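You operate a simulated robot arm through the tools that you are given. There is no shell and no other tool. Be economical: measure what you need, move in short steps, check, and stop when the job is done.

You are at the controls of a simulated robot arm. One attempt, no reset.

## Task
Run the dye through the yellow funnel into the yellow-rimmed cup.
Fine: stand the cup under the hoop, seat the funnel, empty the blue-rimmed cup into it and put that cup back. Set down upright: cup with the yellow rim, cup with the blue rim.

Only the result counts: the job must be done as asked and must still hold three seconds after the hand-in. Knocking over, shifting, dropping, spilling or breaking anything else fails it.

## Robot
A 6-joint arm with a two-finger parallel gripper, fixed in place. Base frame: the origin is at the foot of the arm, x ahead of it, y to its left, z up; the work surface is at about z = 0.86. Units: m, degrees, N and s.
With the tool pointing down near the work surface it reaches from about 0.36 to 0.76 m from the base axis. Its first joint turns from -66.0 to 66.0 degrees. Payload 2.45 kg.
The TCP is the grasp point between the finger pads, 0.024 m short of the fingertips. In the tool frame z runs along the fingers and y along their closing line. Largest opening 0.068 m; finger width 0.017, thickness 0.01; the body of the gripper, 0.04 by 0.07 m, starts 0.041 m behind the TCP.
Orientation is that of the tool frame in the base frame, as a unit quaternion [x, y, z, w]. With the fingers straight down and closing along the base's y, the tool's x points along the base's -x, its y along +y and its z along -z.

## Interface
- The arm moves only by the tool play_rows. Its argument "motion" is a list of rows, each an object of numbers (a shift or turn left out is 0, a gripper value left out holds the last): "x", "y", "z": the shift along the tool's x, y, z in units of 20 mm (1.0 is 20 mm); "ax", "ay", "az": the turn, a rotation vector about the tool's x, y, z in units of 4 degrees (1.0 is 4 degrees). In form: [{"x": .., "y": .., "z": .., "ax": .., "ay": .., "az": ..}, ...]. A call has 1 to 20 rows; each row shifts and turns the commanded pose from where the row before left it, along the tool's axes as they then stand. "hand" is the finger opening in cm, from 0 to 6.8, set as the call begins (left out, the last holds). A call with a number of a shift or a turn outside -1 to 1 is refused whole. A row lasts 0.2 s, in which the tool goes at most 0.05 m and 8.6 degrees; a call with a longer step from one row to the next is refused whole, and so is a gripper value outside its range. A pose out of reach is approached as far as the arm can. The call stops where the force on the tool passes 40 N (or 10 N more than at its start, if that is more) or the arm is blocked; 0.2 s more then pass. The fingers move at their own pace (about 0.108 m/s each) and stop on an object; they squeeze with about 23 N. The grip force told is the motor's: it shows also when the fingers shut on nothing. Time passes only in rows, and 0.2 s behind the last, so rows that do not move let the fingers close. The reply holds the time, the measured pose of the TCP, the force on the tool along the base axes, the opening and the grip force, in the units named above and with some noise, with the torque about the TCP (base axes, N m) and any sound that the robot's microphone picked up.
- Cameras (640 x 400 px; columns grow to the right, rows downward): "scene" is fixed at [0.1875, 0.4322, 1.4771]; the picture's right is [-0.52, -0.85, 0.00], its down [-0.39, 0.24, -0.89] and it looks along [0.76, -0.47, -0.46] (base axes); focal length 272 px, centre (320, 200). "wrist" rides on the gripper at [0.084, 0.011, -0.075] in the tool frame; the picture's right is [-0.13, 0.99, 0.00], its down [-0.60, -0.08, -0.79] and it looks along [-0.79, -0.10, 0.61] (tool axes); focal length 251 px, centre (320, 200). There is no depth. A picture from a camera that has moved, and an enlarged one, comes with that camera's place and axes in the base frame and with its lens.
- grab_frame(camera): a new picture of that camera. No time passes.
- zoom(camera, box): a new picture of the part [left, top, right, bottom] of that camera's present view, enlarged. No time passes.
- close_job(): hands the job in; it is judged then, once.

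Work in short steps. Places have to be worked out from the pictures, the camera data and where the tool is seen: move nearer, look again, correct. Check each grasp and each placing, and mend what went wrong. You have 120 turns and 84 pictures in all, those below and enlarged ones among them. Open the gripper and draw the arm clear of the work before you hand the job in, unless the task says otherwise; then end with one line.

The tools are called after "Request:" by a JSON object that holds its "op" and its "data". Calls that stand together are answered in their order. play_rows: Moves the arm, as the interface text tells. Its arguments: {"type":"object","properties":{"motion":{"type":"array"},"hand":{"type":"number"}},"required":["motion"]} The other tools are called the same way: grab_frame (camera) takes a picture; zoom (camera, box) takes an enlarged picture of a part of a camera's view; close_job () hands the job in.

At the start:

```text
clock: 0.0
ee_pos: [0.4992, -0.0567, 1.3561]
tool_rot: [0.0, 1.0, -0.001, 0.001]
ft_force: [0.0, 0.0, 0.0]
torque: [0.01, 0.01, 0.02]
opening: 0.0683
grasp_force: 0.1
```

scene: 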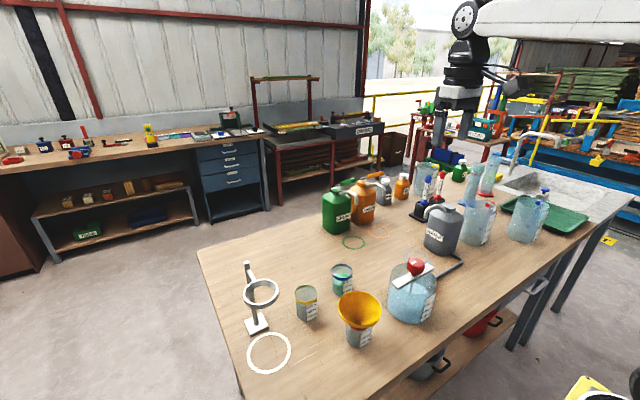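
wrist: 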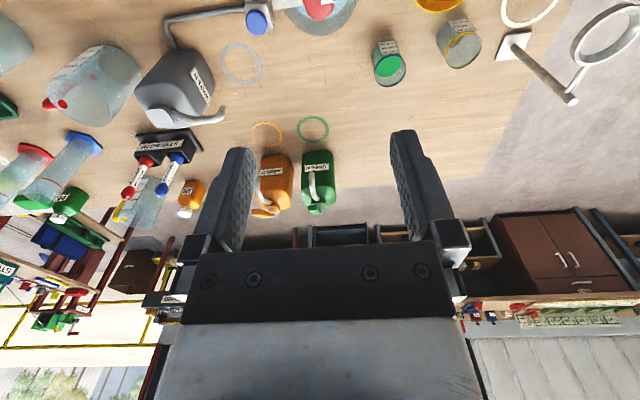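

I start with enlarged views of the work area to locate the cups, funnel and hoop.

Request:
{"op": "zoom", "data": {"camera": "scene", "box": [220, 220, 460, 390]}}

Request:
{"op": "zoom", "data": {"camera": "wrist", "box": [340, 0, 640, 120]}}

```text
2.35 times, centred on (340, 305) of scene
camera zoom: at [0.1875, 0.4322, 1.4771], right [-0.52, -0.85, 0.0], down [-0.39, 0.24, -0.89], along [0.76, -0.47, -0.46], focal length 640 px, centre (273, -47)
```

zoom: 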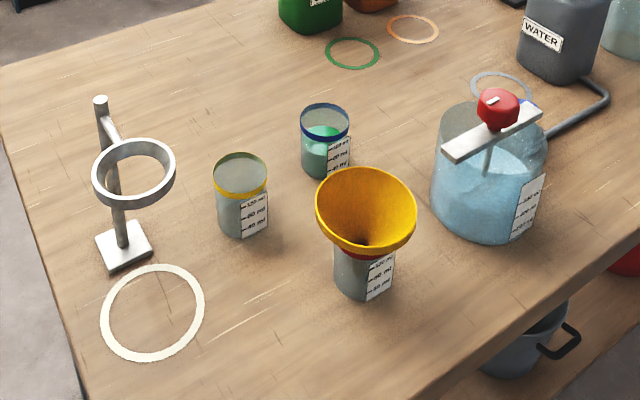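

```text
2.13 times, centred on (490, 60) of wrist
camera zoom: at [0.4157, -0.0451, 1.4309], right [0.13, 0.99, 0.0], down [0.6, -0.08, 0.79], along [0.79, -0.1, -0.61], focal length 536 px, centre (-43, 499)
```

zoom: 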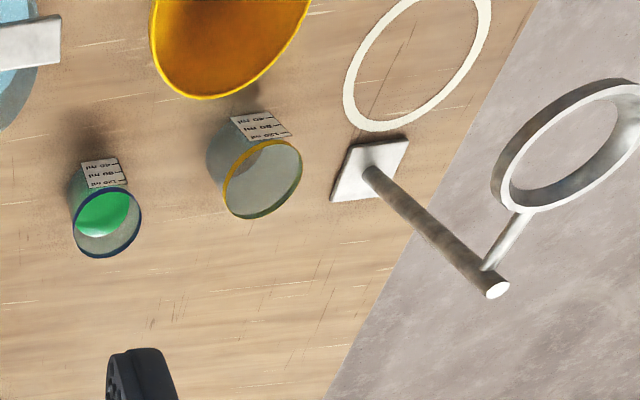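

White spot, hoop and stand: the hoop centre comes out at about (0.60, 0.325, 1.04). The yellow-rim cup is near (0.64, 0.195), the blue-rim cup near (0.664, 0.068) and the funnel cup near (0.51, 0.124). For side grasps I want the camera above the tool, so I test rolling the wrist while high up.

Request:
{"op": "play_rows", "data": {"motion": [{"az": 1}, {"az": 1}, {"az": 1}, {"az": 1}, {"az": 1}, {"az": 1}, {"az": 1}, {"az": 1}, {"az": 1}, {"az": 1}, {"az": 1}, {"az": 1}, {"az": 1}, {"az": 1}, {"az": 1}, {"az": 1}, {"az": 1}, {"az": 1}, {"az": 1}, {"az": 1}], "hand": 6.8}}

```text
clock: 4.2
ee_pos: [0.5, -0.0555, 1.355]
tool_rot: [0.644, 0.765, 0.001, 0.002]
ft_force: [-0.7, 0.7, -0.1]
torque: [0.01, 0.0, 0.02]
opening: 0.068
grasp_force: 0.0
```

The roll works so far (80°), so I continue to 180°.

Request:
{"op": "play_rows", "data": {"motion": [{"az": 1}, {"az": 1}, {"az": 1}, {"az": 1}, {"az": 1}, {"az": 1}, {"az": 1}, {"az": 1}, {"az": 1}, {"az": 1}, {"az": 1}, {"az": 1}, {"az": 1}, {"az": 1}, {"az": 1}, {"az": 1}, {"az": 1}, {"az": 1}, {"az": 1}, {"az": 1}]}}

Request:
{"op": "play_rows", "data": {"motion": [{"az": 1}, {"az": 1}, {"az": 1}, {"az": 1}, {"az": 1}]}}

```text
clock: 8.4
ee_pos: [0.5006, -0.0559, 1.3557]
tool_rot: [0.985, 0.172, 0.001, 0.0]
ft_force: [0.4, 0.3, -0.7]
torque: [-0.01, 0.02, -0.03]
opening: 0.0679
grasp_force: 0.0
```

```text
clock: 9.6
ee_pos: [0.5, -0.0568, 1.3555]
tool_rot: [1.0, -0.001, 0.0, 0.001]
ft_force: [0.2, -0.6, 0.2]
torque: [-0.02, 0.0, 0.01]
opening: 0.0678
grasp_force: 0.0
```

I check in the scene view whether the gripper carries a camera body.

Request:
{"op": "zoom", "data": {"camera": "scene", "box": [400, 0, 560, 200]}}

Request:
{"op": "grab_frame", "data": {"camera": "wrist"}}

```text
2.00 times, centred on (480, 100) of scene
camera zoom: at [0.1875, 0.4322, 1.4771], right [-0.52, -0.85, 0.0], down [-0.39, 0.24, -0.89], along [0.76, -0.47, -0.46], focal length 544 px, centre (0, 400)
```

zoom: 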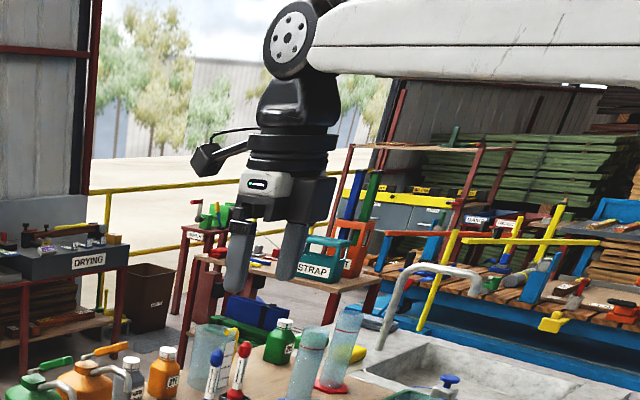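

```text
78 pictures are left
camera wrist: at [0.5835, -0.0678, 1.4314], right [-0.13, -0.99, 0.0], down [-0.61, 0.08, 0.79], along [-0.79, 0.1, -0.61], focal length 251 px, centre (320, 200)
```

wrist: 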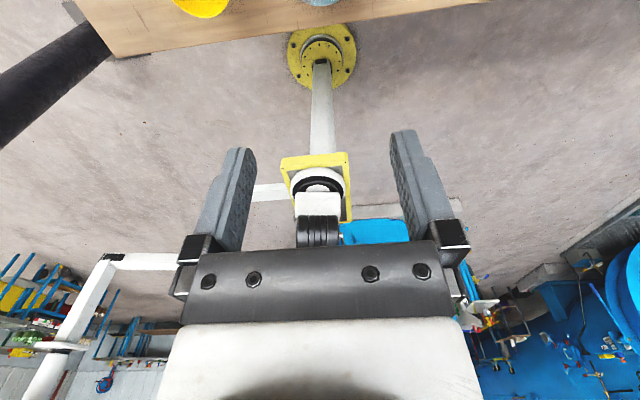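

There is a camera body on a bracket; with it above the tool it would foul the hoop, so I'll use the original roll (camera below) with about 45° tilt. I roll back.

Request:
{"op": "play_rows", "data": {"motion": [{"az": -1}, {"az": -1}, {"az": -1}, {"az": -1}, {"az": -1}, {"az": -1}, {"az": -1}, {"az": -1}, {"az": -1}, {"az": -1}, {"az": -1}, {"az": -1}, {"az": -1}, {"az": -1}, {"az": -1}, {"az": -1}, {"az": -1}, {"az": -1}, {"az": -1}, {"az": -1}]}}

Request:
{"op": "play_rows", "data": {"motion": [{"az": -1}, {"az": -1}, {"az": -1}, {"az": -1}, {"az": -1}, {"az": -1}, {"az": -1}, {"az": -1}, {"az": -1}, {"az": -1}, {"az": -1}, {"az": -1}, {"az": -1}, {"az": -1}, {"az": -1}, {"az": -1}, {"az": -1}, {"az": -1}, {"az": -1}, {"az": -1}]}}

Request:
{"op": "play_rows", "data": {"motion": [{"az": -1, "x": 1, "y": 1}, {"az": -1, "x": 1, "y": 1}, {"az": -1, "x": 1, "y": 1}, {"az": -1, "x": 1, "y": 1}, {"az": -1, "x": 1, "y": 1}, {"x": 1, "y": 1}, {"y": 1}, {"y": 1}, {"y": 1}, {"y": 1}, {"y": 1}]}}

Request:
{"op": "grab_frame", "data": {"camera": "wrist"}}

```text
clock: 13.8
ee_pos: [0.4995, -0.0571, 1.3564]
tool_rot: [0.766, 0.643, 0.001, -0.001]
ft_force: [0.0, 0.3, 0.3]
torque: [0.0, 0.04, 0.01]
opening: 0.0682
grasp_force: 0.0
```

```text
clock: 18.0
ee_pos: [0.5, -0.055, 1.3567]
tool_rot: [0.173, 0.985, 0.0, 0.0]
ft_force: [-0.2, -0.6, -0.5]
torque: [-0.01, -0.03, -0.01]
opening: 0.0681
grasp_force: 0.0
```

```text
clock: 20.4
ee_pos: [0.4032, 0.1825, 1.3548]
tool_rot: [-0.001, 1.0, -0.001, 0.001]
ft_force: [1.4, 0.5, -0.7]
torque: [0.03, -0.01, 0.0]
opening: 0.0682
grasp_force: 0.0
```

```text
77 pictures are left
camera wrist: at [0.3195, 0.194, 1.4293], right [0.13, 0.99, 0.0], down [0.6, -0.08, 0.79], along [0.79, -0.1, -0.61], focal length 251 px, centre (320, 200)
```

wrist: 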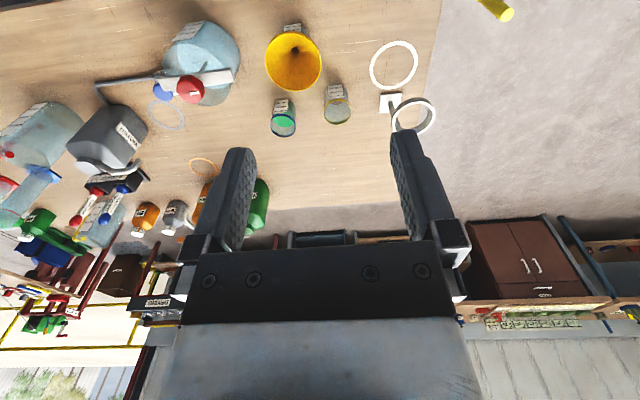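

This view covers everything I need; I enlarge it for measurement.

Request:
{"op": "zoom", "data": {"camera": "wrist", "box": [256, 20, 448, 140]}}

```text
3.33 times, centred on (352, 80) of wrist
camera zoom: at [0.3195, 0.194, 1.4293], right [0.13, 0.99, 0.0], down [0.6, -0.08, 0.79], along [0.79, -0.1, -0.61], focal length 838 px, centre (213, 600)
```

zoom: 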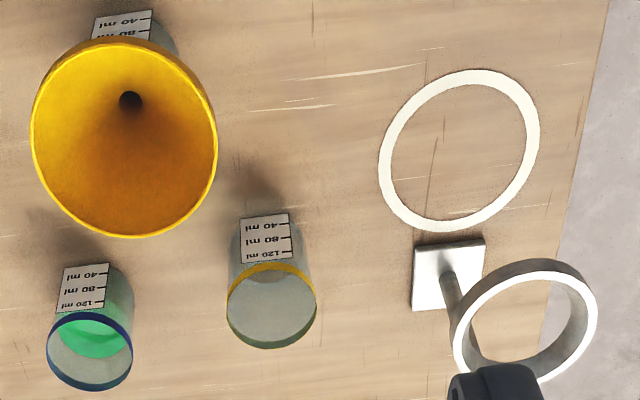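

Measured: hoop and white circle centre (0.597, 0.323), hoop top z≈1.053; yellow cup (0.641, 0.193), blue cup (0.662, 0.066), funnel (0.512, 0.123) with its mouth at z≈0.974. I now yaw −15° and tilt the tool to 40° below horizontal while still high.

Request:
{"op": "play_rows", "data": {"motion": [{"az": 1}, {"az": 1}, {"az": 1}, {"az": 0.75}, {"ay": -1}, {"ay": -1}, {"ay": -1}, {"ay": -1}, {"ay": -1}, {"ay": -1}, {"ay": -1}, {"ay": -1}, {"ay": -1}, {"ay": -1}, {"ay": -1}, {"ay": -1}, {"ay": -0.5}]}}

```text
clock: 24.0
ee_pos: [0.4047, 0.186, 1.3565]
tool_rot: [0.118, 0.898, -0.056, 0.42]
ft_force: [-0.8, 0.3, -0.6]
torque: [0.01, 0.01, -0.02]
opening: 0.0683
grasp_force: 0.1
out of reach, approached as far as the arm can: row 17
```

The tilt is done. I move down to a standoff 12 cm back along the tool axis from the yellow cup.

Request:
{"op": "play_rows", "data": {"motion": [{"x": 0.465, "y": 0.174, "z": 0.83}, {"x": 0.465, "y": 0.174, "z": 0.83}, {"x": 0.465, "y": 0.174, "z": 0.83}, {"x": 0.465, "y": 0.174, "z": 0.83}, {"x": 0.465, "y": 0.174, "z": 0.83}, {"x": 0.465, "y": 0.174, "z": 0.83}, {"x": 0.465, "y": 0.174, "z": 0.83}, {"x": 0.465, "y": 0.174, "z": 0.83}, {"x": 0.465, "y": 0.174, "z": 0.83}, {"x": 0.465, "y": 0.174, "z": 0.83}, {"x": 0.465, "y": 0.174, "z": 0.83}, {"x": 0.465, "y": 0.174, "z": 0.83}, {"x": 0.465, "y": 0.174, "z": 0.83}, {"x": 0.465, "y": 0.174, "z": 0.83}, {"x": 0.465, "y": 0.174, "z": 0.83}, {"x": 0.465, "y": 0.174, "z": 0.83}, {"x": 0.465, "y": 0.174, "z": 0.83}, {"x": 0.465, "y": 0.174, "z": 0.83}, {"x": 0.465, "y": 0.174, "z": 0.83}, {"x": 0.465, "y": 0.174, "z": 0.83}]}}

Request:
{"op": "grab_frame", "data": {"camera": "wrist"}}

Request:
{"op": "grab_frame", "data": {"camera": "scene"}}

```text
clock: 28.2
ee_pos: [0.5535, 0.2163, 0.9987]
tool_rot: [0.118, 0.898, -0.055, 0.42]
ft_force: [-0.4, -0.4, 0.4]
torque: [-0.01, -0.01, -0.02]
opening: 0.068
grasp_force: 0.0
```

```text
75 pictures are left
camera wrist: at [0.4494, 0.2552, 0.982], right [0.34, 0.94, 0.1], down [-0.23, -0.02, 0.97], along [0.91, -0.35, 0.21], focal length 251 px, centre (320, 200)
```

wrist: 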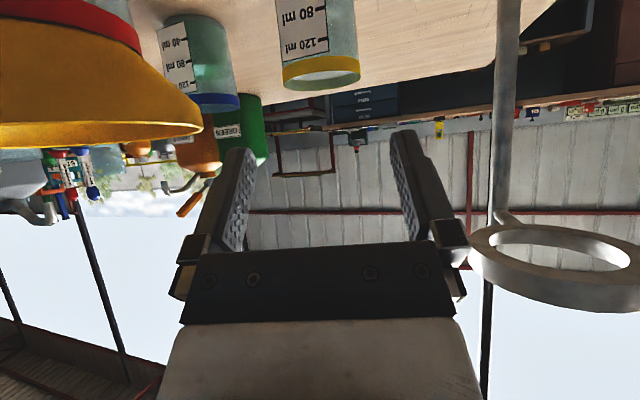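

```text
74 pictures are left
```

scene: 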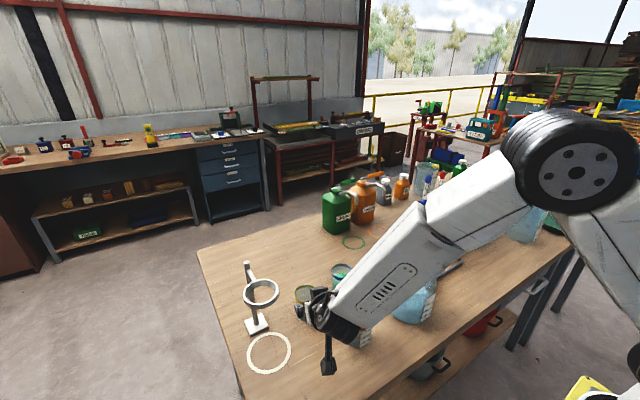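

The cup lines up with the estimate (y≈0.192). I advance 8 cm along the tool axis and look again.

Request:
{"op": "play_rows", "data": {"motion": [{"z": 0.8}, {"z": 0.8}, {"z": 0.8}, {"z": 0.8}, {"z": 0.8}]}}

Request:
{"op": "grab_frame", "data": {"camera": "wrist"}}

Request:
{"op": "zoom", "data": {"camera": "scene", "box": [240, 240, 400, 380]}}

```text
clock: 29.4
ee_pos: [0.6137, 0.2029, 0.9479]
tool_rot: [0.118, 0.898, -0.055, 0.42]
ft_force: [0.3, -0.6, 0.6]
torque: [0.02, 0.04, -0.03]
opening: 0.0681
grasp_force: 0.0
```

```text
73 pictures are left
camera wrist: at [0.5094, 0.2417, 0.9317], right [0.34, 0.94, 0.1], down [-0.23, -0.02, 0.97], along [0.91, -0.35, 0.21], focal length 251 px, centre (320, 200)
```

wrist: 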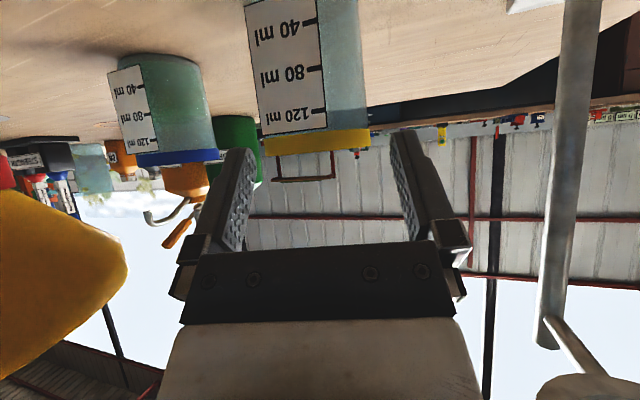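

```text
2.86 times, centred on (320, 310) of scene
camera zoom: at [0.1874, 0.4322, 1.4771], right [-0.52, -0.85, 0.0], down [-0.39, 0.24, -0.89], along [0.76, -0.47, -0.46], focal length 777 px, centre (320, -114)
```

zoom: 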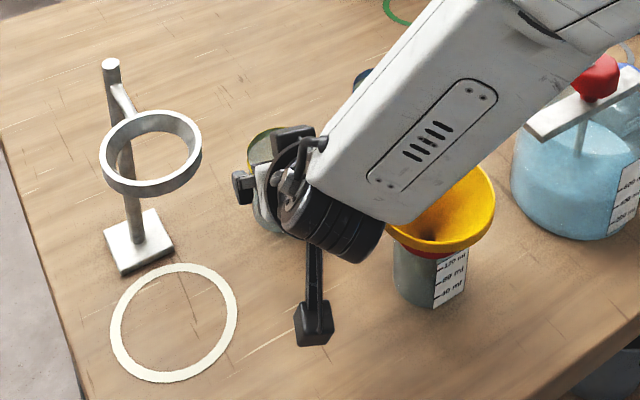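

Centred within about 2 mm, and the forearm clears the funnel. I advance the last 38 mm and close on the cup.

Request:
{"op": "play_rows", "data": {"motion": [{"z": 0.6, "y": -0.06}, {"z": 0.6, "y": -0.06}, {"z": 0.6}]}}

Request:
{"op": "grab_frame", "data": {"camera": "wrist"}}

```text
clock: 30.2
ee_pos: [0.6398, 0.1928, 0.926]
tool_rot: [0.118, 0.898, -0.055, 0.419]
ft_force: [0.2, 0.8, 0.4]
torque: [0.0, -0.02, -0.03]
opening: 0.068
grasp_force: 0.1
```

```text
71 pictures are left
camera wrist: at [0.5344, 0.2316, 0.9095], right [0.34, 0.94, 0.1], down [-0.23, -0.02, 0.97], along [0.91, -0.35, 0.21], focal length 251 px, centre (320, 200)
```

wrist: 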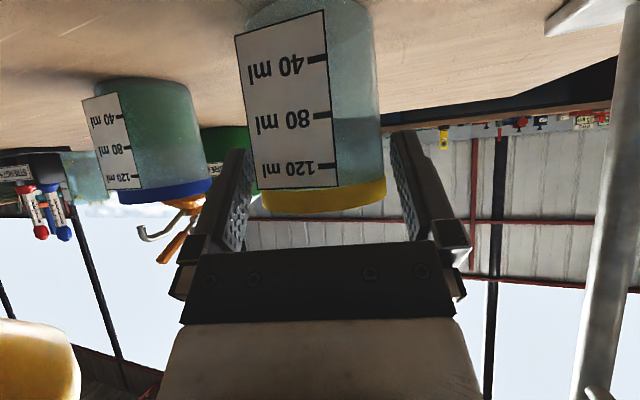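

The cup sits between the fingers; closing.

Request:
{"op": "play_rows", "data": {"motion": [{}, {}, {}, {}], "hand": 3.0}}

```text
clock: 31.2
ee_pos: [0.6397, 0.1928, 0.9254]
tool_rot: [0.118, 0.898, -0.055, 0.42]
ft_force: [-0.5, -0.2, 1.2]
torque: [-0.05, -0.02, -0.01]
opening: 0.0561
grasp_force: 22.9
```

Cup gripped (56 mm). I lift 12 mm and carry it sideways to under the hoop.

Request:
{"op": "play_rows", "data": {"motion": [{"x": -0.23, "z": -0.193}, {"x": -0.23, "z": -0.193}, {"x": 0.241, "y": 0.572, "z": -0.288}, {"x": 0.241, "y": 0.572, "z": -0.288}, {"x": 0.241, "y": 0.572, "z": -0.288}, {"x": 0.241, "y": 0.572, "z": -0.288}, {"x": 0.241, "y": 0.572, "z": -0.288}]}}

Request:
{"op": "zoom", "data": {"camera": "scene", "box": [220, 240, 400, 380]}}

```text
clock: 32.8
ee_pos: [0.6164, 0.2559, 0.9369]
tool_rot: [0.119, 0.898, -0.056, 0.42]
ft_force: [0.4, -0.8, -1.4]
torque: [0.0, -0.02, 0.0]
opening: 0.0558
grasp_force: 23.1
```

```text
2.86 times, centred on (310, 310) of scene
camera zoom: at [0.1875, 0.4322, 1.477], right [-0.52, -0.85, 0.0], down [-0.39, 0.24, -0.89], along [0.76, -0.47, -0.46], focal length 777 px, centre (349, -114)
```

zoom: 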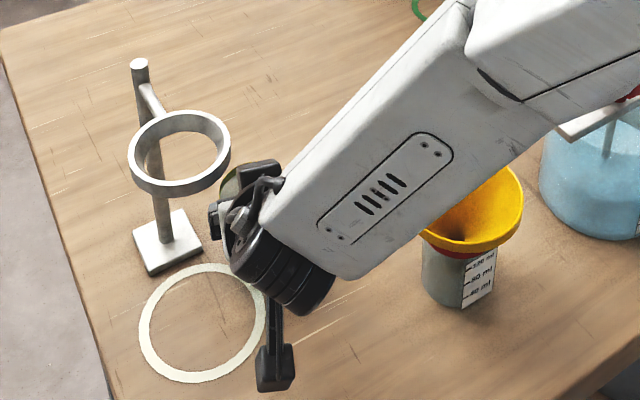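

Clear so far; I go on in two halves, watching the hoop.

Request:
{"op": "play_rows", "data": {"motion": [{"x": 0.241, "y": 0.572, "z": -0.288}, {"x": 0.241, "y": 0.572, "z": -0.288}, {"x": 0.241, "y": 0.572, "z": -0.288}]}}

Request:
{"op": "zoom", "data": {"camera": "scene", "box": [220, 240, 400, 380]}}

Request:
{"op": "grab_frame", "data": {"camera": "wrist"}}

```text
clock: 33.6
ee_pos: [0.6042, 0.2963, 0.9368]
tool_rot: [0.117, 0.898, -0.056, 0.42]
ft_force: [0.1, 0.2, -1.0]
torque: [0.01, -0.03, 0.02]
opening: 0.0556
grasp_force: 23.0
```

```text
2.86 times, centred on (310, 310) of scene
camera zoom: at [0.1875, 0.4322, 1.477], right [-0.52, -0.85, 0.0], down [-0.39, 0.24, -0.89], along [0.76, -0.47, -0.46], focal length 777 px, centre (349, -114)
```

zoom: 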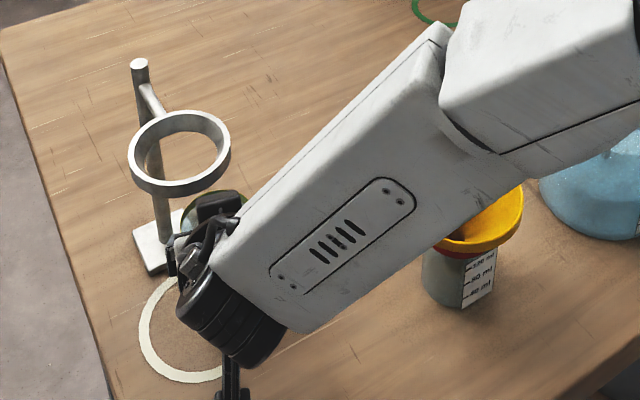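

```text
68 pictures are left
camera wrist: at [0.4998, 0.3352, 0.9211], right [0.34, 0.94, 0.1], down [-0.23, -0.02, 0.97], along [0.91, -0.35, 0.21], focal length 251 px, centre (320, 200)
```

wrist: 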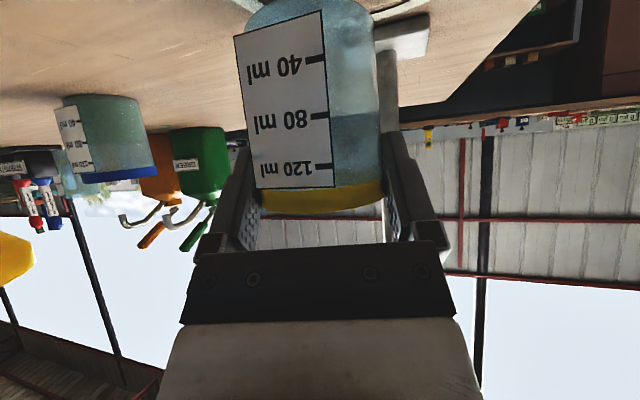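

Gap to the hoop is still there; I do the final 27 mm slowly.

Request:
{"op": "play_rows", "data": {"motion": [{"x": 0.143, "y": 0.39, "z": -0.173}, {"x": 0.143, "y": 0.39, "z": -0.173}, {"x": 0.143, "y": 0.39, "z": -0.173}]}}

Request:
{"op": "zoom", "data": {"camera": "scene", "box": [220, 240, 340, 380]}}

Request:
{"op": "grab_frame", "data": {"camera": "wrist"}}

```text
clock: 34.4
ee_pos: [0.5984, 0.3226, 0.9387]
tool_rot: [0.119, 0.898, -0.056, 0.42]
ft_force: [0.4, 1.2, -0.9]
torque: [-0.01, 0.01, 0.04]
opening: 0.0556
grasp_force: 23.0
```

```text
2.86 times, centred on (280, 310) of scene
camera zoom: at [0.1875, 0.4322, 1.4771], right [-0.52, -0.85, 0.0], down [-0.39, 0.24, -0.89], along [0.76, -0.47, -0.46], focal length 777 px, centre (434, -114)
```

zoom: 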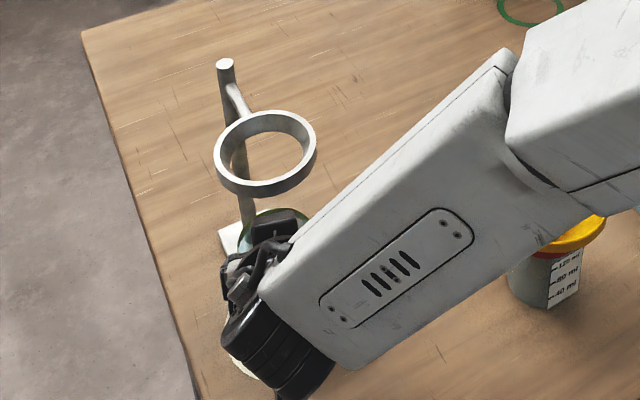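

```text
66 pictures are left
camera wrist: at [0.4933, 0.3611, 0.9217], right [0.34, 0.94, 0.1], down [-0.23, -0.02, 0.97], along [0.91, -0.35, 0.21], focal length 251 px, centre (320, 200)
```

wrist: 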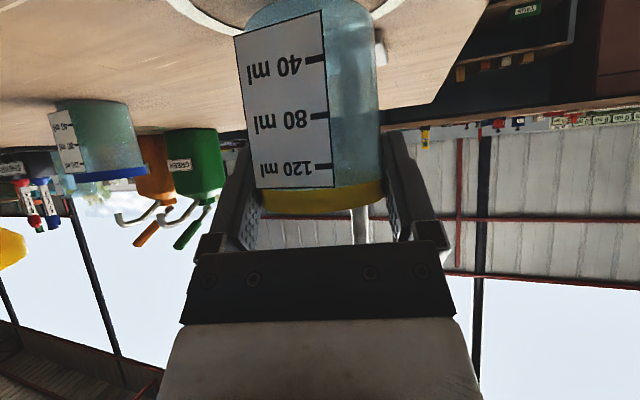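

In position. I lower 12 mm in small steps and watch the force.

Request:
{"op": "play_rows", "data": {"motion": [{"x": 0.115, "z": 0.097}, {"x": 0.115, "z": 0.097}, {"x": 0.115, "z": 0.097}, {"x": 0.115, "z": 0.097}]}}

```text
clock: 35.4
ee_pos: [0.5971, 0.3221, 0.9268]
tool_rot: [0.118, 0.898, -0.055, 0.419]
ft_force: [-0.1, 1.2, 0.5]
torque: [-0.01, -0.04, -0.01]
opening: 0.0557
grasp_force: 22.8
```

Request:
{"op": "play_rows", "data": {"motion": [{"x": 0.03, "z": 0.025}, {"x": 0.02, "z": 0.017}]}}

```text
clock: 36.0
ee_pos: [0.5999, 0.3227, 0.9254]
tool_rot: [0.118, 0.898, -0.055, 0.421]
ft_force: [-2.1, 0.2, 5.4]
torque: [-0.17, 0.13, -0.09]
opening: 0.0558
grasp_force: 22.6
```

Contact with the table (about 5 N). Opening the fingers.

Request:
{"op": "play_rows", "data": {"motion": [{}, {}], "hand": 6.8}}

Request:
{"op": "grab_frame", "data": {"camera": "wrist"}}

```text
clock: 36.6
ee_pos: [0.5985, 0.3227, 0.9255]
tool_rot: [0.119, 0.898, -0.056, 0.42]
ft_force: [-0.4, 0.3, 0.3]
torque: [0.0, -0.02, -0.03]
opening: 0.0677
grasp_force: 0.1
```

```text
65 pictures are left
camera wrist: at [0.4931, 0.3614, 0.9088], right [0.34, 0.94, 0.1], down [-0.23, -0.02, 0.97], along [0.91, -0.35, 0.21], focal length 251 px, centre (320, 200)
```

wrist: 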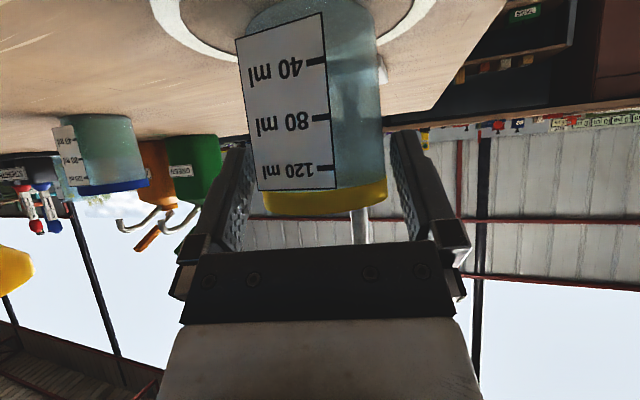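

Cup stands. I back out along the tool axis.

Request:
{"op": "play_rows", "data": {"motion": [{"z": -0.7}, {"z": -0.9}, {"z": -0.9}, {"z": -0.9}, {"z": -0.9}, {"z": -0.9}, {"z": -0.9}, {"z": -0.9}, {"z": -0.9}, {"z": -0.9}]}}

Request:
{"op": "zoom", "data": {"camera": "scene", "box": [220, 240, 400, 380]}}

```text
clock: 38.8
ee_pos: [0.467, 0.3589, 1.0401]
tool_rot: [0.118, 0.898, -0.056, 0.42]
ft_force: [0.2, -0.2, 0.9]
torque: [-0.02, -0.01, -0.02]
opening: 0.0681
grasp_force: 0.1
```

```text
2.86 times, centred on (310, 310) of scene
camera zoom: at [0.1875, 0.4322, 1.4771], right [-0.52, -0.85, 0.0], down [-0.39, 0.24, -0.89], along [0.76, -0.47, -0.46], focal length 777 px, centre (349, -114)
```

zoom: 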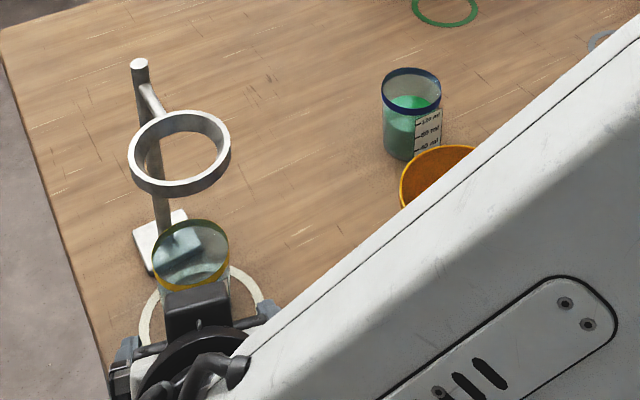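

The cup stands upright inside the white ring under the hoop. Next I rise and turn the tool upright and rolled about 90° (camera on the +y side) for pinching the funnel's rim.

Request:
{"op": "play_rows", "data": {"motion": [{"x": -0.766, "z": -0.643}, {"x": -0.766, "z": -0.643}, {"x": -0.766, "z": -0.643}, {"x": -0.766, "z": -0.643}, {"x": -0.766, "z": -0.643}, {"x": -0.766, "z": -0.643}, {"x": -0.766, "z": -0.643}, {"ay": 1}, {"ay": 1}, {"ay": 1}, {"ay": 1}, {"ay": 1}, {"ay": 1}, {"ay": 1}, {"ay": 1}, {"ay": 1}, {"ay": 1}, {"ay": 1}, {"ay": 1}, {"ay": 0.5}]}}

Request:
{"op": "play_rows", "data": {"motion": [{"az": 1}, {"az": 1}, {"az": 1}, {"az": 1}, {"az": 1}, {"az": 1}, {"az": 1}, {"az": 1}, {"az": 1}, {"az": 1}, {"az": 1}, {"az": 1}, {"az": 1}, {"az": 1}, {"az": 1}, {"az": 1}, {"az": 1}, {"az": 1}, {"az": 0.75}]}}

Request:
{"op": "grab_frame", "data": {"camera": "wrist"}}

```text
clock: 43.0
ee_pos: [0.4657, 0.357, 1.1777]
tool_rot: [0.13, 0.991, -0.002, 0.002]
ft_force: [0.0, 0.3, -0.6]
torque: [0.02, 0.02, 0.01]
opening: 0.0678
grasp_force: 0.1
```

```text
clock: 47.0
ee_pos: [0.4656, 0.3569, 1.1774]
tool_rot: [0.708, 0.706, 0.0, 0.001]
ft_force: [0.0, 0.4, -0.9]
torque: [0.0, 0.0, -0.02]
opening: 0.0681
grasp_force: 0.0
```

```text
63 pictures are left
camera wrist: at [0.4772, 0.4406, 1.253], right [0.99, -0.13, 0.0], down [-0.08, -0.6, 0.79], along [-0.1, -0.79, -0.61], focal length 251 px, centre (320, 200)
```

wrist: 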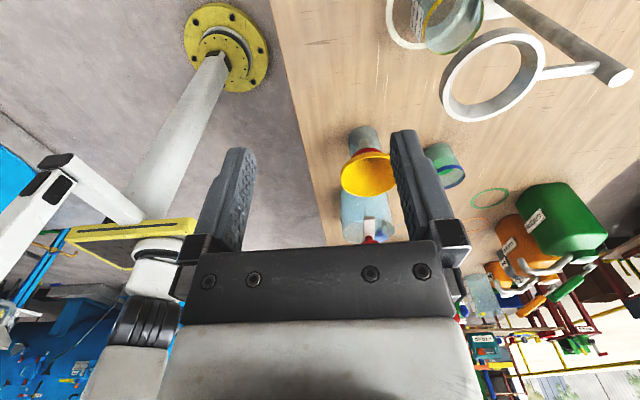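

I move over the near side of the funnel's rim, at z≈1.09, to see its profile.

Request:
{"op": "play_rows", "data": {"motion": [{"x": -0.9}, {"x": -0.9}, {"x": -0.9}, {"x": -0.9}, {"x": -0.9}, {"x": -0.9}, {"x": -0.9}, {"x": -0.9, "z": 0.7}, {"x": -0.9, "z": 0.7}, {"x": -0.9, "z": 0.7}, {"x": -0.9, "z": 0.7}, {"x": -0.9, "z": 0.7}, {"x": -0.9, "z": 0.7}]}}

Request:
{"op": "grab_frame", "data": {"camera": "wrist"}}

Request:
{"op": "zoom", "data": {"camera": "scene", "box": [260, 220, 440, 380]}}

```text
clock: 49.8
ee_pos: [0.4656, 0.1234, 1.0949]
tool_rot: [0.707, 0.707, 0.0, 0.001]
ft_force: [0.0, -0.2, 0.3]
torque: [0.03, 0.0, 0.05]
opening: 0.068
grasp_force: 0.0
```

```text
62 pictures are left
camera wrist: at [0.4774, 0.2065, 1.1701], right [0.99, -0.13, 0.0], down [-0.08, -0.6, 0.79], along [-0.1, -0.79, -0.61], focal length 251 px, centre (320, 200)
```

wrist: 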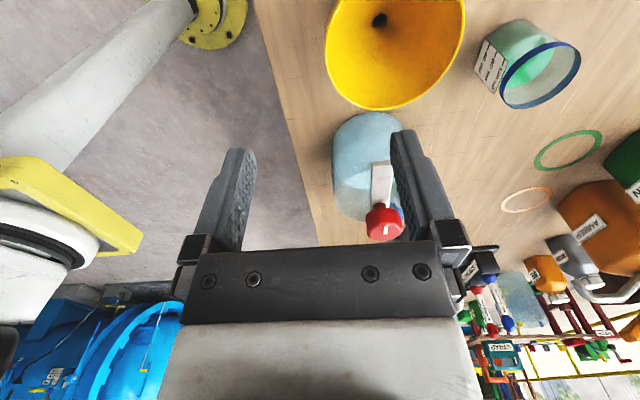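

```text
2.50 times, centred on (350, 300) of scene
camera zoom: at [0.1874, 0.4322, 1.4771], right [-0.52, -0.85, 0.0], down [-0.39, 0.24, -0.89], along [0.76, -0.47, -0.46], focal length 680 px, centre (245, -50)
```

zoom: 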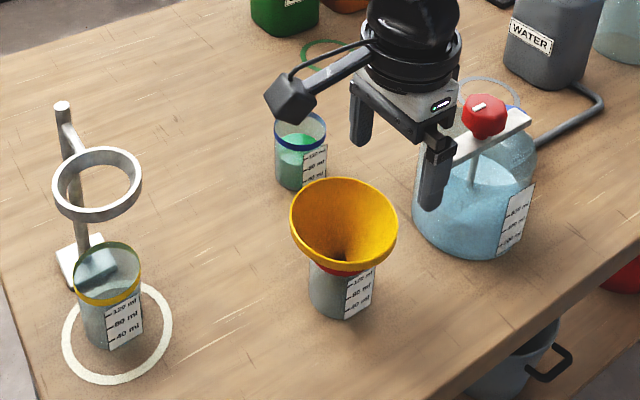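

I enlarge the funnel for a more exact rim position.

Request:
{"op": "zoom", "data": {"camera": "wrist", "box": [300, 0, 500, 125]}}

```text
3.20 times, centred on (400, 62) of wrist
camera zoom: at [0.4774, 0.2065, 1.1701], right [0.99, -0.13, 0.0], down [-0.08, -0.6, 0.79], along [-0.1, -0.79, -0.61], focal length 805 px, centre (64, 640)
```

zoom: 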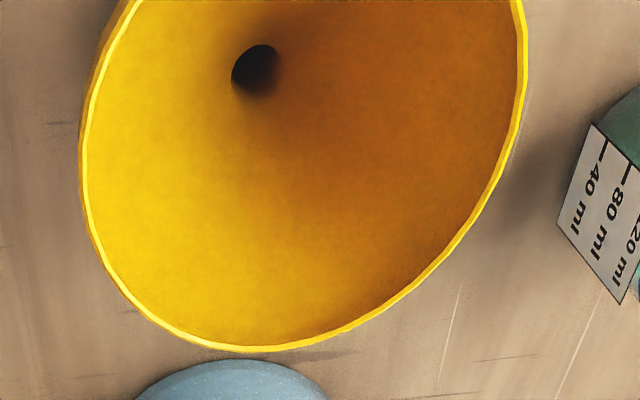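

Funnel axis at about (0.516, 0.123), with the near rim point at x≈0.469. I tilt the tool 32° so the fingers lie along the cone wall, and go to a standoff with the fingers at 3 cm.

Request:
{"op": "play_rows", "data": {"motion": [{"ax": -1}, {"ax": -1}, {"ax": -1}, {"ax": -1}, {"ax": -1}, {"ax": -1}, {"ax": -1}, {"ax": -1}, {"y": -0.77, "z": 0.46}, {"y": -0.77, "z": 0.46}, {"y": -0.77, "z": 0.46}, {"y": -0.77, "z": 0.46}], "hand": 3.0}}

Request:
{"op": "grab_frame", "data": {"camera": "wrist"}}

Request:
{"op": "zoom", "data": {"camera": "scene", "box": [260, 220, 440, 380]}}

```text
clock: 52.4
ee_pos: [0.4452, 0.1176, 1.0674]
tool_rot: [0.68, 0.68, 0.194, 0.194]
ft_force: [0.0, 0.1, 0.6]
torque: [0.01, 0.02, -0.04]
opening: 0.0301
grasp_force: 0.0
out of reach, approached as far as the arm can: row 10, 11, 12
```

```text
59 pictures are left
camera wrist: at [0.4146, 0.2015, 1.1363], right [0.84, -0.13, 0.52], down [-0.48, -0.6, 0.63], along [0.24, -0.79, -0.57], focal length 251 px, centre (320, 200)
```

wrist: 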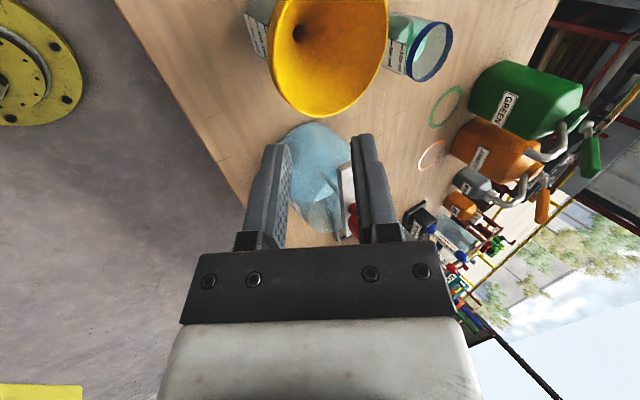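

```text
2.50 times, centred on (350, 300) of scene
camera zoom: at [0.1875, 0.4322, 1.4771], right [-0.52, -0.85, 0.0], down [-0.39, 0.24, -0.89], along [0.76, -0.47, -0.46], focal length 680 px, centre (245, -50)
```

zoom: 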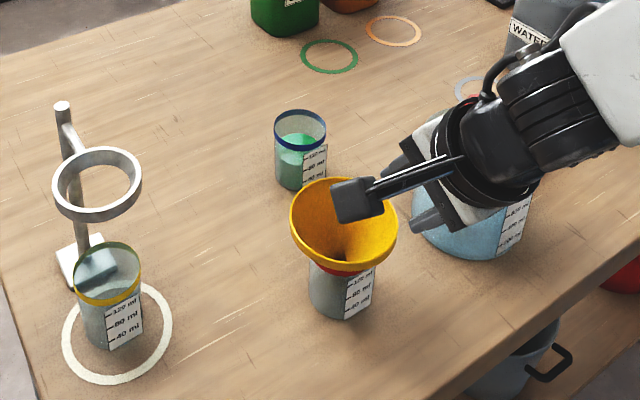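

The near-side approach is at the reach limit. I switch to grasping the rim from the near-left (heading −45°), where the wrist sits farther out. First I undo the tilt.

Request:
{"op": "play_rows", "data": {"motion": [{"y": 0.77, "z": -0.46}, {"y": 0.77, "z": -0.46}, {"y": 0.77, "z": -0.46}, {"y": 0.77, "z": -0.46}, {"ax": 1}, {"ax": 1}, {"ax": 1}, {"ax": 1}, {"ax": 1}, {"ax": 1}, {"ax": 1}, {"ax": 1}]}}

Request:
{"op": "play_rows", "data": {"motion": [{"az": 1}, {"az": 1}, {"az": 1}, {"az": 1}, {"az": 1}, {"az": 1}, {"az": 1}, {"az": 1}, {"az": 1}, {"az": 1}, {"az": 1}, {"az": 0.25}]}}

```text
clock: 55.0
ee_pos: [0.4783, 0.1159, 1.1328]
tool_rot: [0.707, 0.707, -0.001, 0.0]
ft_force: [0.2, 0.4, 0.1]
torque: [-0.02, -0.01, -0.01]
opening: 0.0299
grasp_force: 0.0
```

```text
clock: 57.6
ee_pos: [0.4786, 0.1165, 1.1309]
tool_rot: [0.924, 0.381, -0.001, 0.0]
ft_force: [0.8, -0.3, 0.3]
torque: [0.0, -0.03, 0.01]
opening: 0.0298
grasp_force: 0.1
```

Now translate to above-left of the funnel and then tilt by 32°.

Request:
{"op": "play_rows", "data": {"motion": [{"x": 0.31, "y": -0.616, "z": 0.71}, {"x": 0.31, "y": -0.616, "z": 0.71}, {"x": 0.31, "y": -0.616, "z": 0.71}, {"x": 0.31, "y": -0.616, "z": 0.71}, {"x": 0.31, "y": -0.616, "z": 0.71}, {"ax": -1}, {"ax": -1}, {"ax": -1}, {"ax": -1}, {"ax": -1}, {"ax": -1}, {"ax": -1}, {"ax": -1}]}}

Request:
{"op": "grab_frame", "data": {"camera": "wrist"}}

Request:
{"op": "zoom", "data": {"camera": "scene", "box": [260, 220, 440, 380]}}

```text
clock: 60.4
ee_pos: [0.499, 0.1277, 1.0906]
tool_rot: [0.906, 0.397, 0.058, 0.133]
ft_force: [-0.6, 0.6, -1.3]
torque: [0.0, 0.02, 0.0]
opening: 0.0299
grasp_force: 0.0
out of reach, approached as far as the arm can: row 7, 8, 9, 10, 11, 12, 13
```

```text
57 pictures are left
camera wrist: at [0.548, 0.1973, 1.1648], right [0.61, -0.74, 0.29], down [-0.63, -0.24, 0.74], along [-0.48, -0.63, -0.61], focal length 251 px, centre (320, 200)
```

wrist: 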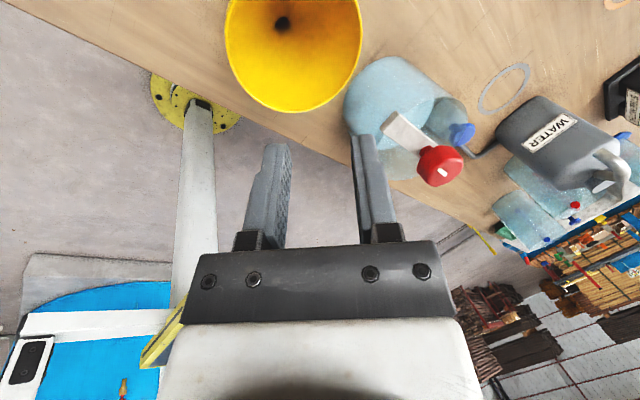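

```text
2.50 times, centred on (350, 300) of scene
camera zoom: at [0.1874, 0.4322, 1.4771], right [-0.52, -0.85, 0.0], down [-0.39, 0.24, -0.89], along [0.76, -0.47, -0.46], focal length 680 px, centre (245, -50)
```

zoom: 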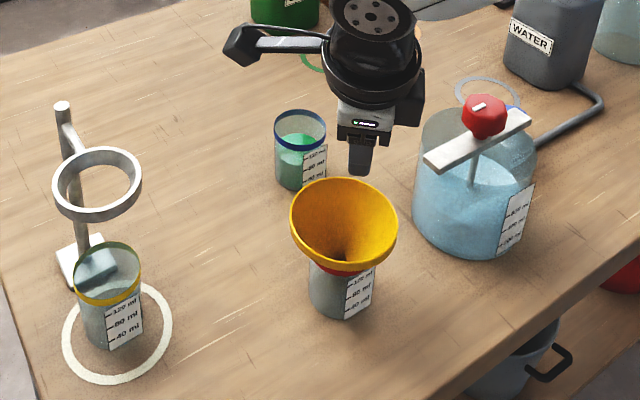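

The wrist roll joint is probably near its limit here; I'll use the opposite roll (turned 180°) with the camera on the other side. I undo the tilt and turn back.

Request:
{"op": "play_rows", "data": {"motion": [{"ax": 1}, {"ax": 1}, {"ax": 1}, {"ax": 1}, {"ax": 0.17}, {"az": -1}, {"az": -1}, {"az": -1}, {"az": -1}, {"az": -1}, {"az": -1}, {"az": -1}, {"az": -1}, {"az": -1}, {"az": -1}, {"az": -1}, {"az": -1}, {"az": -1}, {"az": -1}, {"az": -1}]}}

Request:
{"op": "play_rows", "data": {"motion": [{"az": -1}, {"az": -1}, {"az": -1}, {"az": -1}, {"az": -1}, {"az": -1}, {"az": -1}, {"az": -1}, {"az": -1}, {"az": -1}, {"az": -1}, {"az": -1}, {"az": -1}, {"az": -1}, {"az": -1}, {"az": -1}, {"az": -1}, {"az": -1}, {"az": -1}, {"az": -1}]}}

Request:
{"op": "play_rows", "data": {"motion": [{"az": -1}, {"az": -1}, {"az": -1}, {"az": -1}, {"az": -1}, {"az": -1}, {"az": -1}, {"az": -1}, {"az": -1}, {"az": -0.45}]}}

```text
clock: 64.6
ee_pos: [0.499, 0.1306, 1.089]
tool_rot: [0.596, 0.803, 0.0, 0.007]
ft_force: [-0.4, 0.4, -0.2]
torque: [-0.02, 0.04, 0.04]
opening: 0.0298
grasp_force: 0.1
```

```text
clock: 68.8
ee_pos: [0.4977, 0.128, 1.0892]
tool_rot: [-0.059, 0.998, -0.005, 0.006]
ft_force: [0.5, -0.7, -0.6]
torque: [0.0, 0.04, 0.02]
opening: 0.0302
grasp_force: 0.0
```

```text
clock: 71.0
ee_pos: [0.498, 0.1289, 1.0902]
tool_rot: [-0.38, 0.925, -0.007, 0.005]
ft_force: [0.2, -0.6, -0.4]
torque: [0.0, -0.02, -0.01]
opening: 0.03
grasp_force: 0.0
```

Request:
{"op": "play_rows", "data": {"motion": [{"x": -0.1, "y": 0.83, "z": 0.375}, {"x": -0.1, "y": 0.83, "z": 0.375}, {"x": -0.1, "y": 0.83, "z": 0.375}, {"x": -0.1, "y": 0.83, "z": 0.375}, {"ax": 1}, {"ax": 1}, {"ax": 1}, {"ax": 1}, {"ax": 1}, {"ax": 1}, {"ax": 1}, {"ax": 1}]}}

Request:
{"op": "grab_frame", "data": {"camera": "wrist"}}

Request:
{"op": "zoom", "data": {"camera": "scene", "box": [260, 220, 440, 380]}}

```text
clock: 73.6
ee_pos: [0.4589, 0.1814, 1.0599]
tool_rot: [-0.362, 0.888, -0.263, 0.108]
ft_force: [0.3, 0.1, 0.1]
torque: [0.05, 0.01, 0.01]
opening: 0.0301
grasp_force: 0.0
```

```text
55 pictures are left
camera wrist: at [0.3634, 0.1571, 1.1165], right [-0.49, 0.68, -0.54], down [0.17, 0.68, 0.71], along [0.85, 0.25, -0.45], focal length 251 px, centre (320, 200)
```

wrist: 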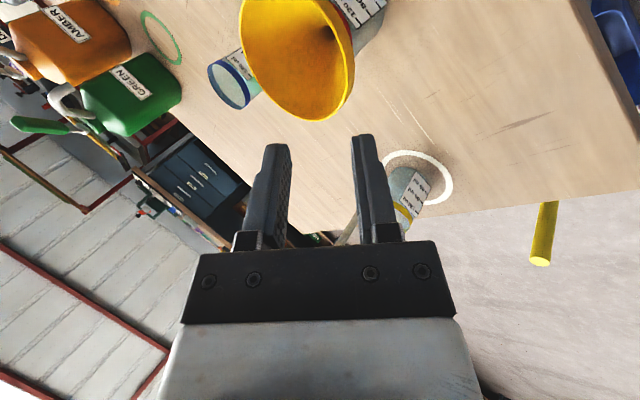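

```text
2.50 times, centred on (350, 300) of scene
camera zoom: at [0.1875, 0.4322, 1.4771], right [-0.52, -0.85, 0.0], down [-0.39, 0.24, -0.89], along [0.76, -0.47, -0.46], focal length 680 px, centre (245, -50)
```

zoom: 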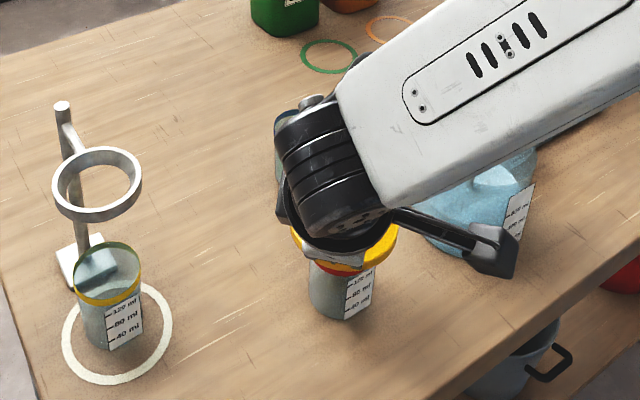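

Orientation reached: tilt 33°, heading −45°. I enlarge this view for the funnel's rim line against the fingers.

Request:
{"op": "zoom", "data": {"camera": "wrist", "box": [220, 0, 420, 125]}}

```text
3.20 times, centred on (320, 62) of wrist
camera zoom: at [0.3634, 0.1571, 1.1165], right [-0.49, 0.68, -0.54], down [0.17, 0.68, 0.71], along [0.85, 0.25, -0.45], focal length 805 px, centre (320, 640)
```

zoom: 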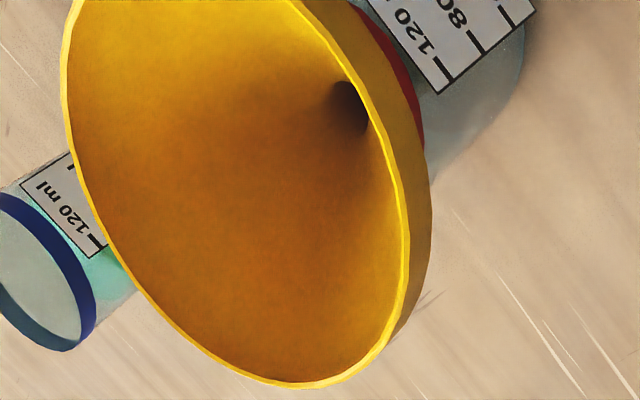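

The rim's near-left point is confirmed at about (0.482, 0.154, 0.974). I shift 17 mm along tool y to line up, come 40 mm closer and check.

Request:
{"op": "play_rows", "data": {"motion": [{"y": 0.42, "x": 0.06}, {"y": 0.43, "x": 0.06}, {"z": 0.7}, {"z": 0.7}, {"z": 0.6}]}}

Request:
{"op": "grab_frame", "data": {"camera": "wrist"}}

```text
clock: 74.8
ee_pos: [0.4611, 0.175, 1.0161]
tool_rot: [-0.364, 0.887, -0.262, 0.108]
ft_force: [0.6, -0.1, -1.5]
torque: [-0.05, 0.01, 0.0]
opening: 0.0299
grasp_force: 0.0
```

```text
52 pictures are left
camera wrist: at [0.3657, 0.1507, 1.0729], right [-0.49, 0.68, -0.54], down [0.17, 0.68, 0.71], along [0.85, 0.25, -0.46], focal length 251 px, centre (320, 200)
```

wrist: 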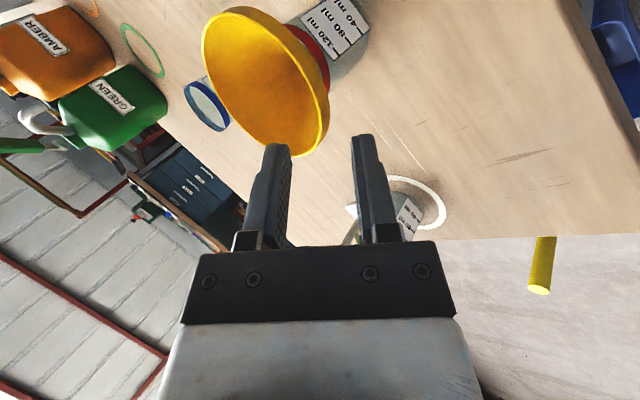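

Nearly lined up; I advance 24 mm more and check again before the tips pass the rim.

Request:
{"op": "play_rows", "data": {"motion": [{"z": 0.6}, {"z": 0.6}]}}

Request:
{"op": "zoom", "data": {"camera": "wrist", "box": [200, 40, 440, 260]}}

```text
clock: 75.4
ee_pos: [0.4699, 0.1663, 0.9965]
tool_rot: [-0.363, 0.888, -0.262, 0.108]
ft_force: [-1.3, 0.0, 0.4]
torque: [-0.01, 0.0, -0.03]
opening: 0.0302
grasp_force: 0.1
```

```text
1.82 times, centred on (320, 150) of wrist
camera zoom: at [0.3751, 0.1424, 1.0526], right [-0.49, 0.69, -0.54], down [0.17, 0.68, 0.71], along [0.85, 0.25, -0.45], focal length 457 px, centre (320, 291)
```

zoom: 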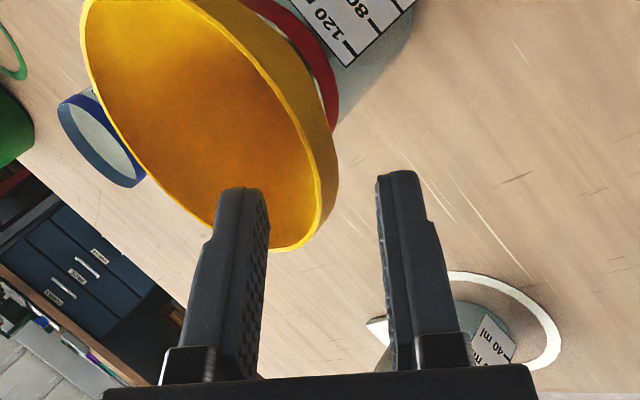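

The fingers straddle the wall, centred. I advance 28 mm and close.

Request:
{"op": "play_rows", "data": {"motion": [{"z": 0.5}, {"z": 0.5}, {"z": 0.4}]}}

Request:
{"op": "zoom", "data": {"camera": "wrist", "box": [200, 40, 440, 260]}}

```text
clock: 76.2
ee_pos: [0.4804, 0.1552, 0.9717]
tool_rot: [-0.362, 0.888, -0.261, 0.108]
ft_force: [-0.4, 0.4, -1.1]
torque: [-0.01, 0.0, 0.02]
opening: 0.03
grasp_force: 0.0
```

```text
1.82 times, centred on (320, 150) of wrist
camera zoom: at [0.3858, 0.1307, 1.0283], right [-0.49, 0.68, -0.54], down [0.17, 0.68, 0.71], along [0.85, 0.25, -0.45], focal length 457 px, centre (320, 291)
```

zoom: 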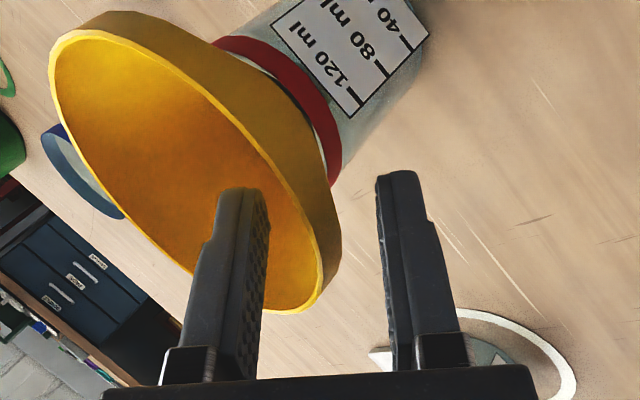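

Well placed; closing on the wall.

Request:
{"op": "play_rows", "data": {"motion": [{}, {}, {}, {}], "hand": 0}}

Request:
{"op": "grab_frame", "data": {"camera": "wrist"}}

Request:
{"op": "zoom", "data": {"camera": "scene", "box": [260, 220, 440, 380]}}

```text
clock: 77.2
ee_pos: [0.482, 0.1542, 0.9726]
tool_rot: [-0.363, 0.888, -0.262, 0.108]
ft_force: [0.3, -2.0, 10.8]
torque: [-0.31, -0.48, -0.06]
opening: 0.0046
grasp_force: 22.9
```

```text
49 pictures are left
camera wrist: at [0.386, 0.1308, 1.0289], right [-0.49, 0.68, -0.54], down [0.17, 0.68, 0.71], along [0.85, 0.25, -0.45], focal length 251 px, centre (320, 200)
```

wrist: 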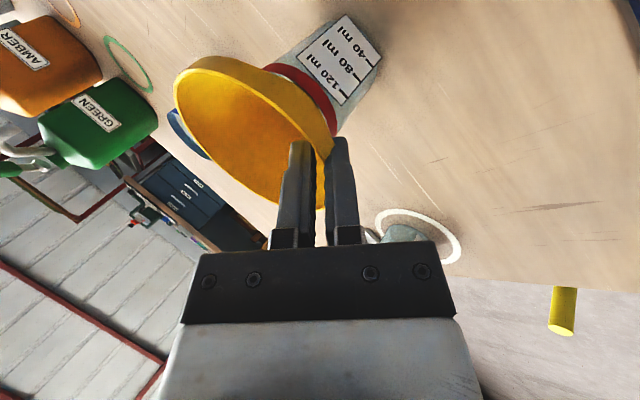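

```text
2.50 times, centred on (350, 300) of scene
camera zoom: at [0.1873, 0.4321, 1.4771], right [-0.52, -0.85, 0.0], down [-0.39, 0.24, -0.89], along [0.76, -0.47, -0.46], focal length 680 px, centre (245, -50)
```

zoom: 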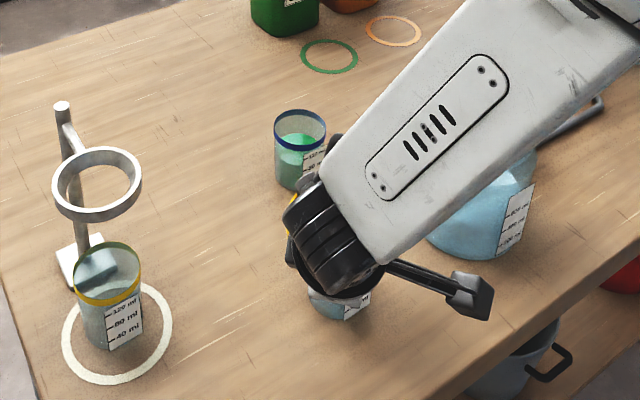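

Wall pinched (4.6 mm, 23 N). I lift straight up, gently first.

Request:
{"op": "play_rows", "data": {"motion": [{"y": -0.2, "z": -0.31}, {"y": -0.2, "z": -0.31}, {"y": -0.3, "z": -0.46}, {"y": -0.3, "z": -0.46}]}}

Request:
{"op": "grab_frame", "data": {"camera": "wrist"}}

Request:
{"op": "zoom", "data": {"camera": "scene", "box": [260, 220, 440, 380]}}

```text
clock: 78.2
ee_pos: [0.481, 0.1547, 1.0085]
tool_rot: [-0.364, 0.888, -0.261, 0.108]
ft_force: [-1.2, 0.5, 0.8]
torque: [-0.01, 0.03, 0.01]
opening: 0.0014
grasp_force: 23.1
```

```text
47 pictures are left
camera wrist: at [0.3869, 0.1313, 1.0648], right [-0.49, 0.68, -0.54], down [0.17, 0.68, 0.71], along [0.85, 0.25, -0.45], focal length 251 px, centre (320, 200)
```

wrist: 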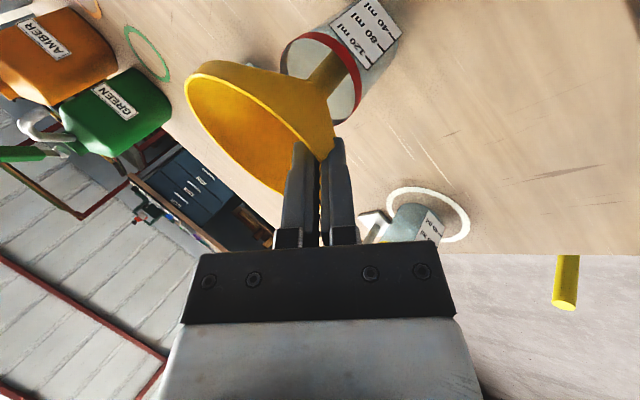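

```text
2.50 times, centred on (350, 300) of scene
camera zoom: at [0.1875, 0.4322, 1.4771], right [-0.52, -0.85, 0.0], down [-0.39, 0.24, -0.89], along [0.76, -0.47, -0.46], focal length 680 px, centre (245, -50)
```

zoom: 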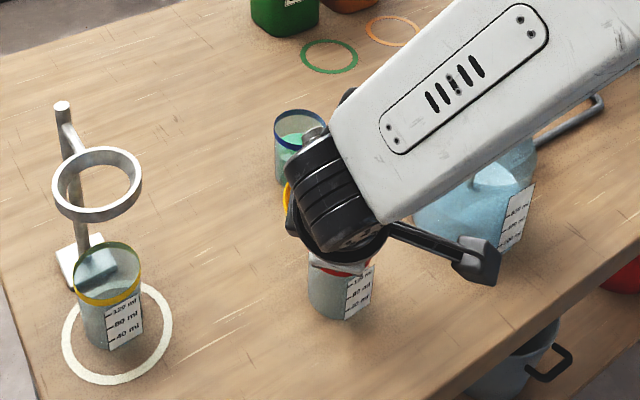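

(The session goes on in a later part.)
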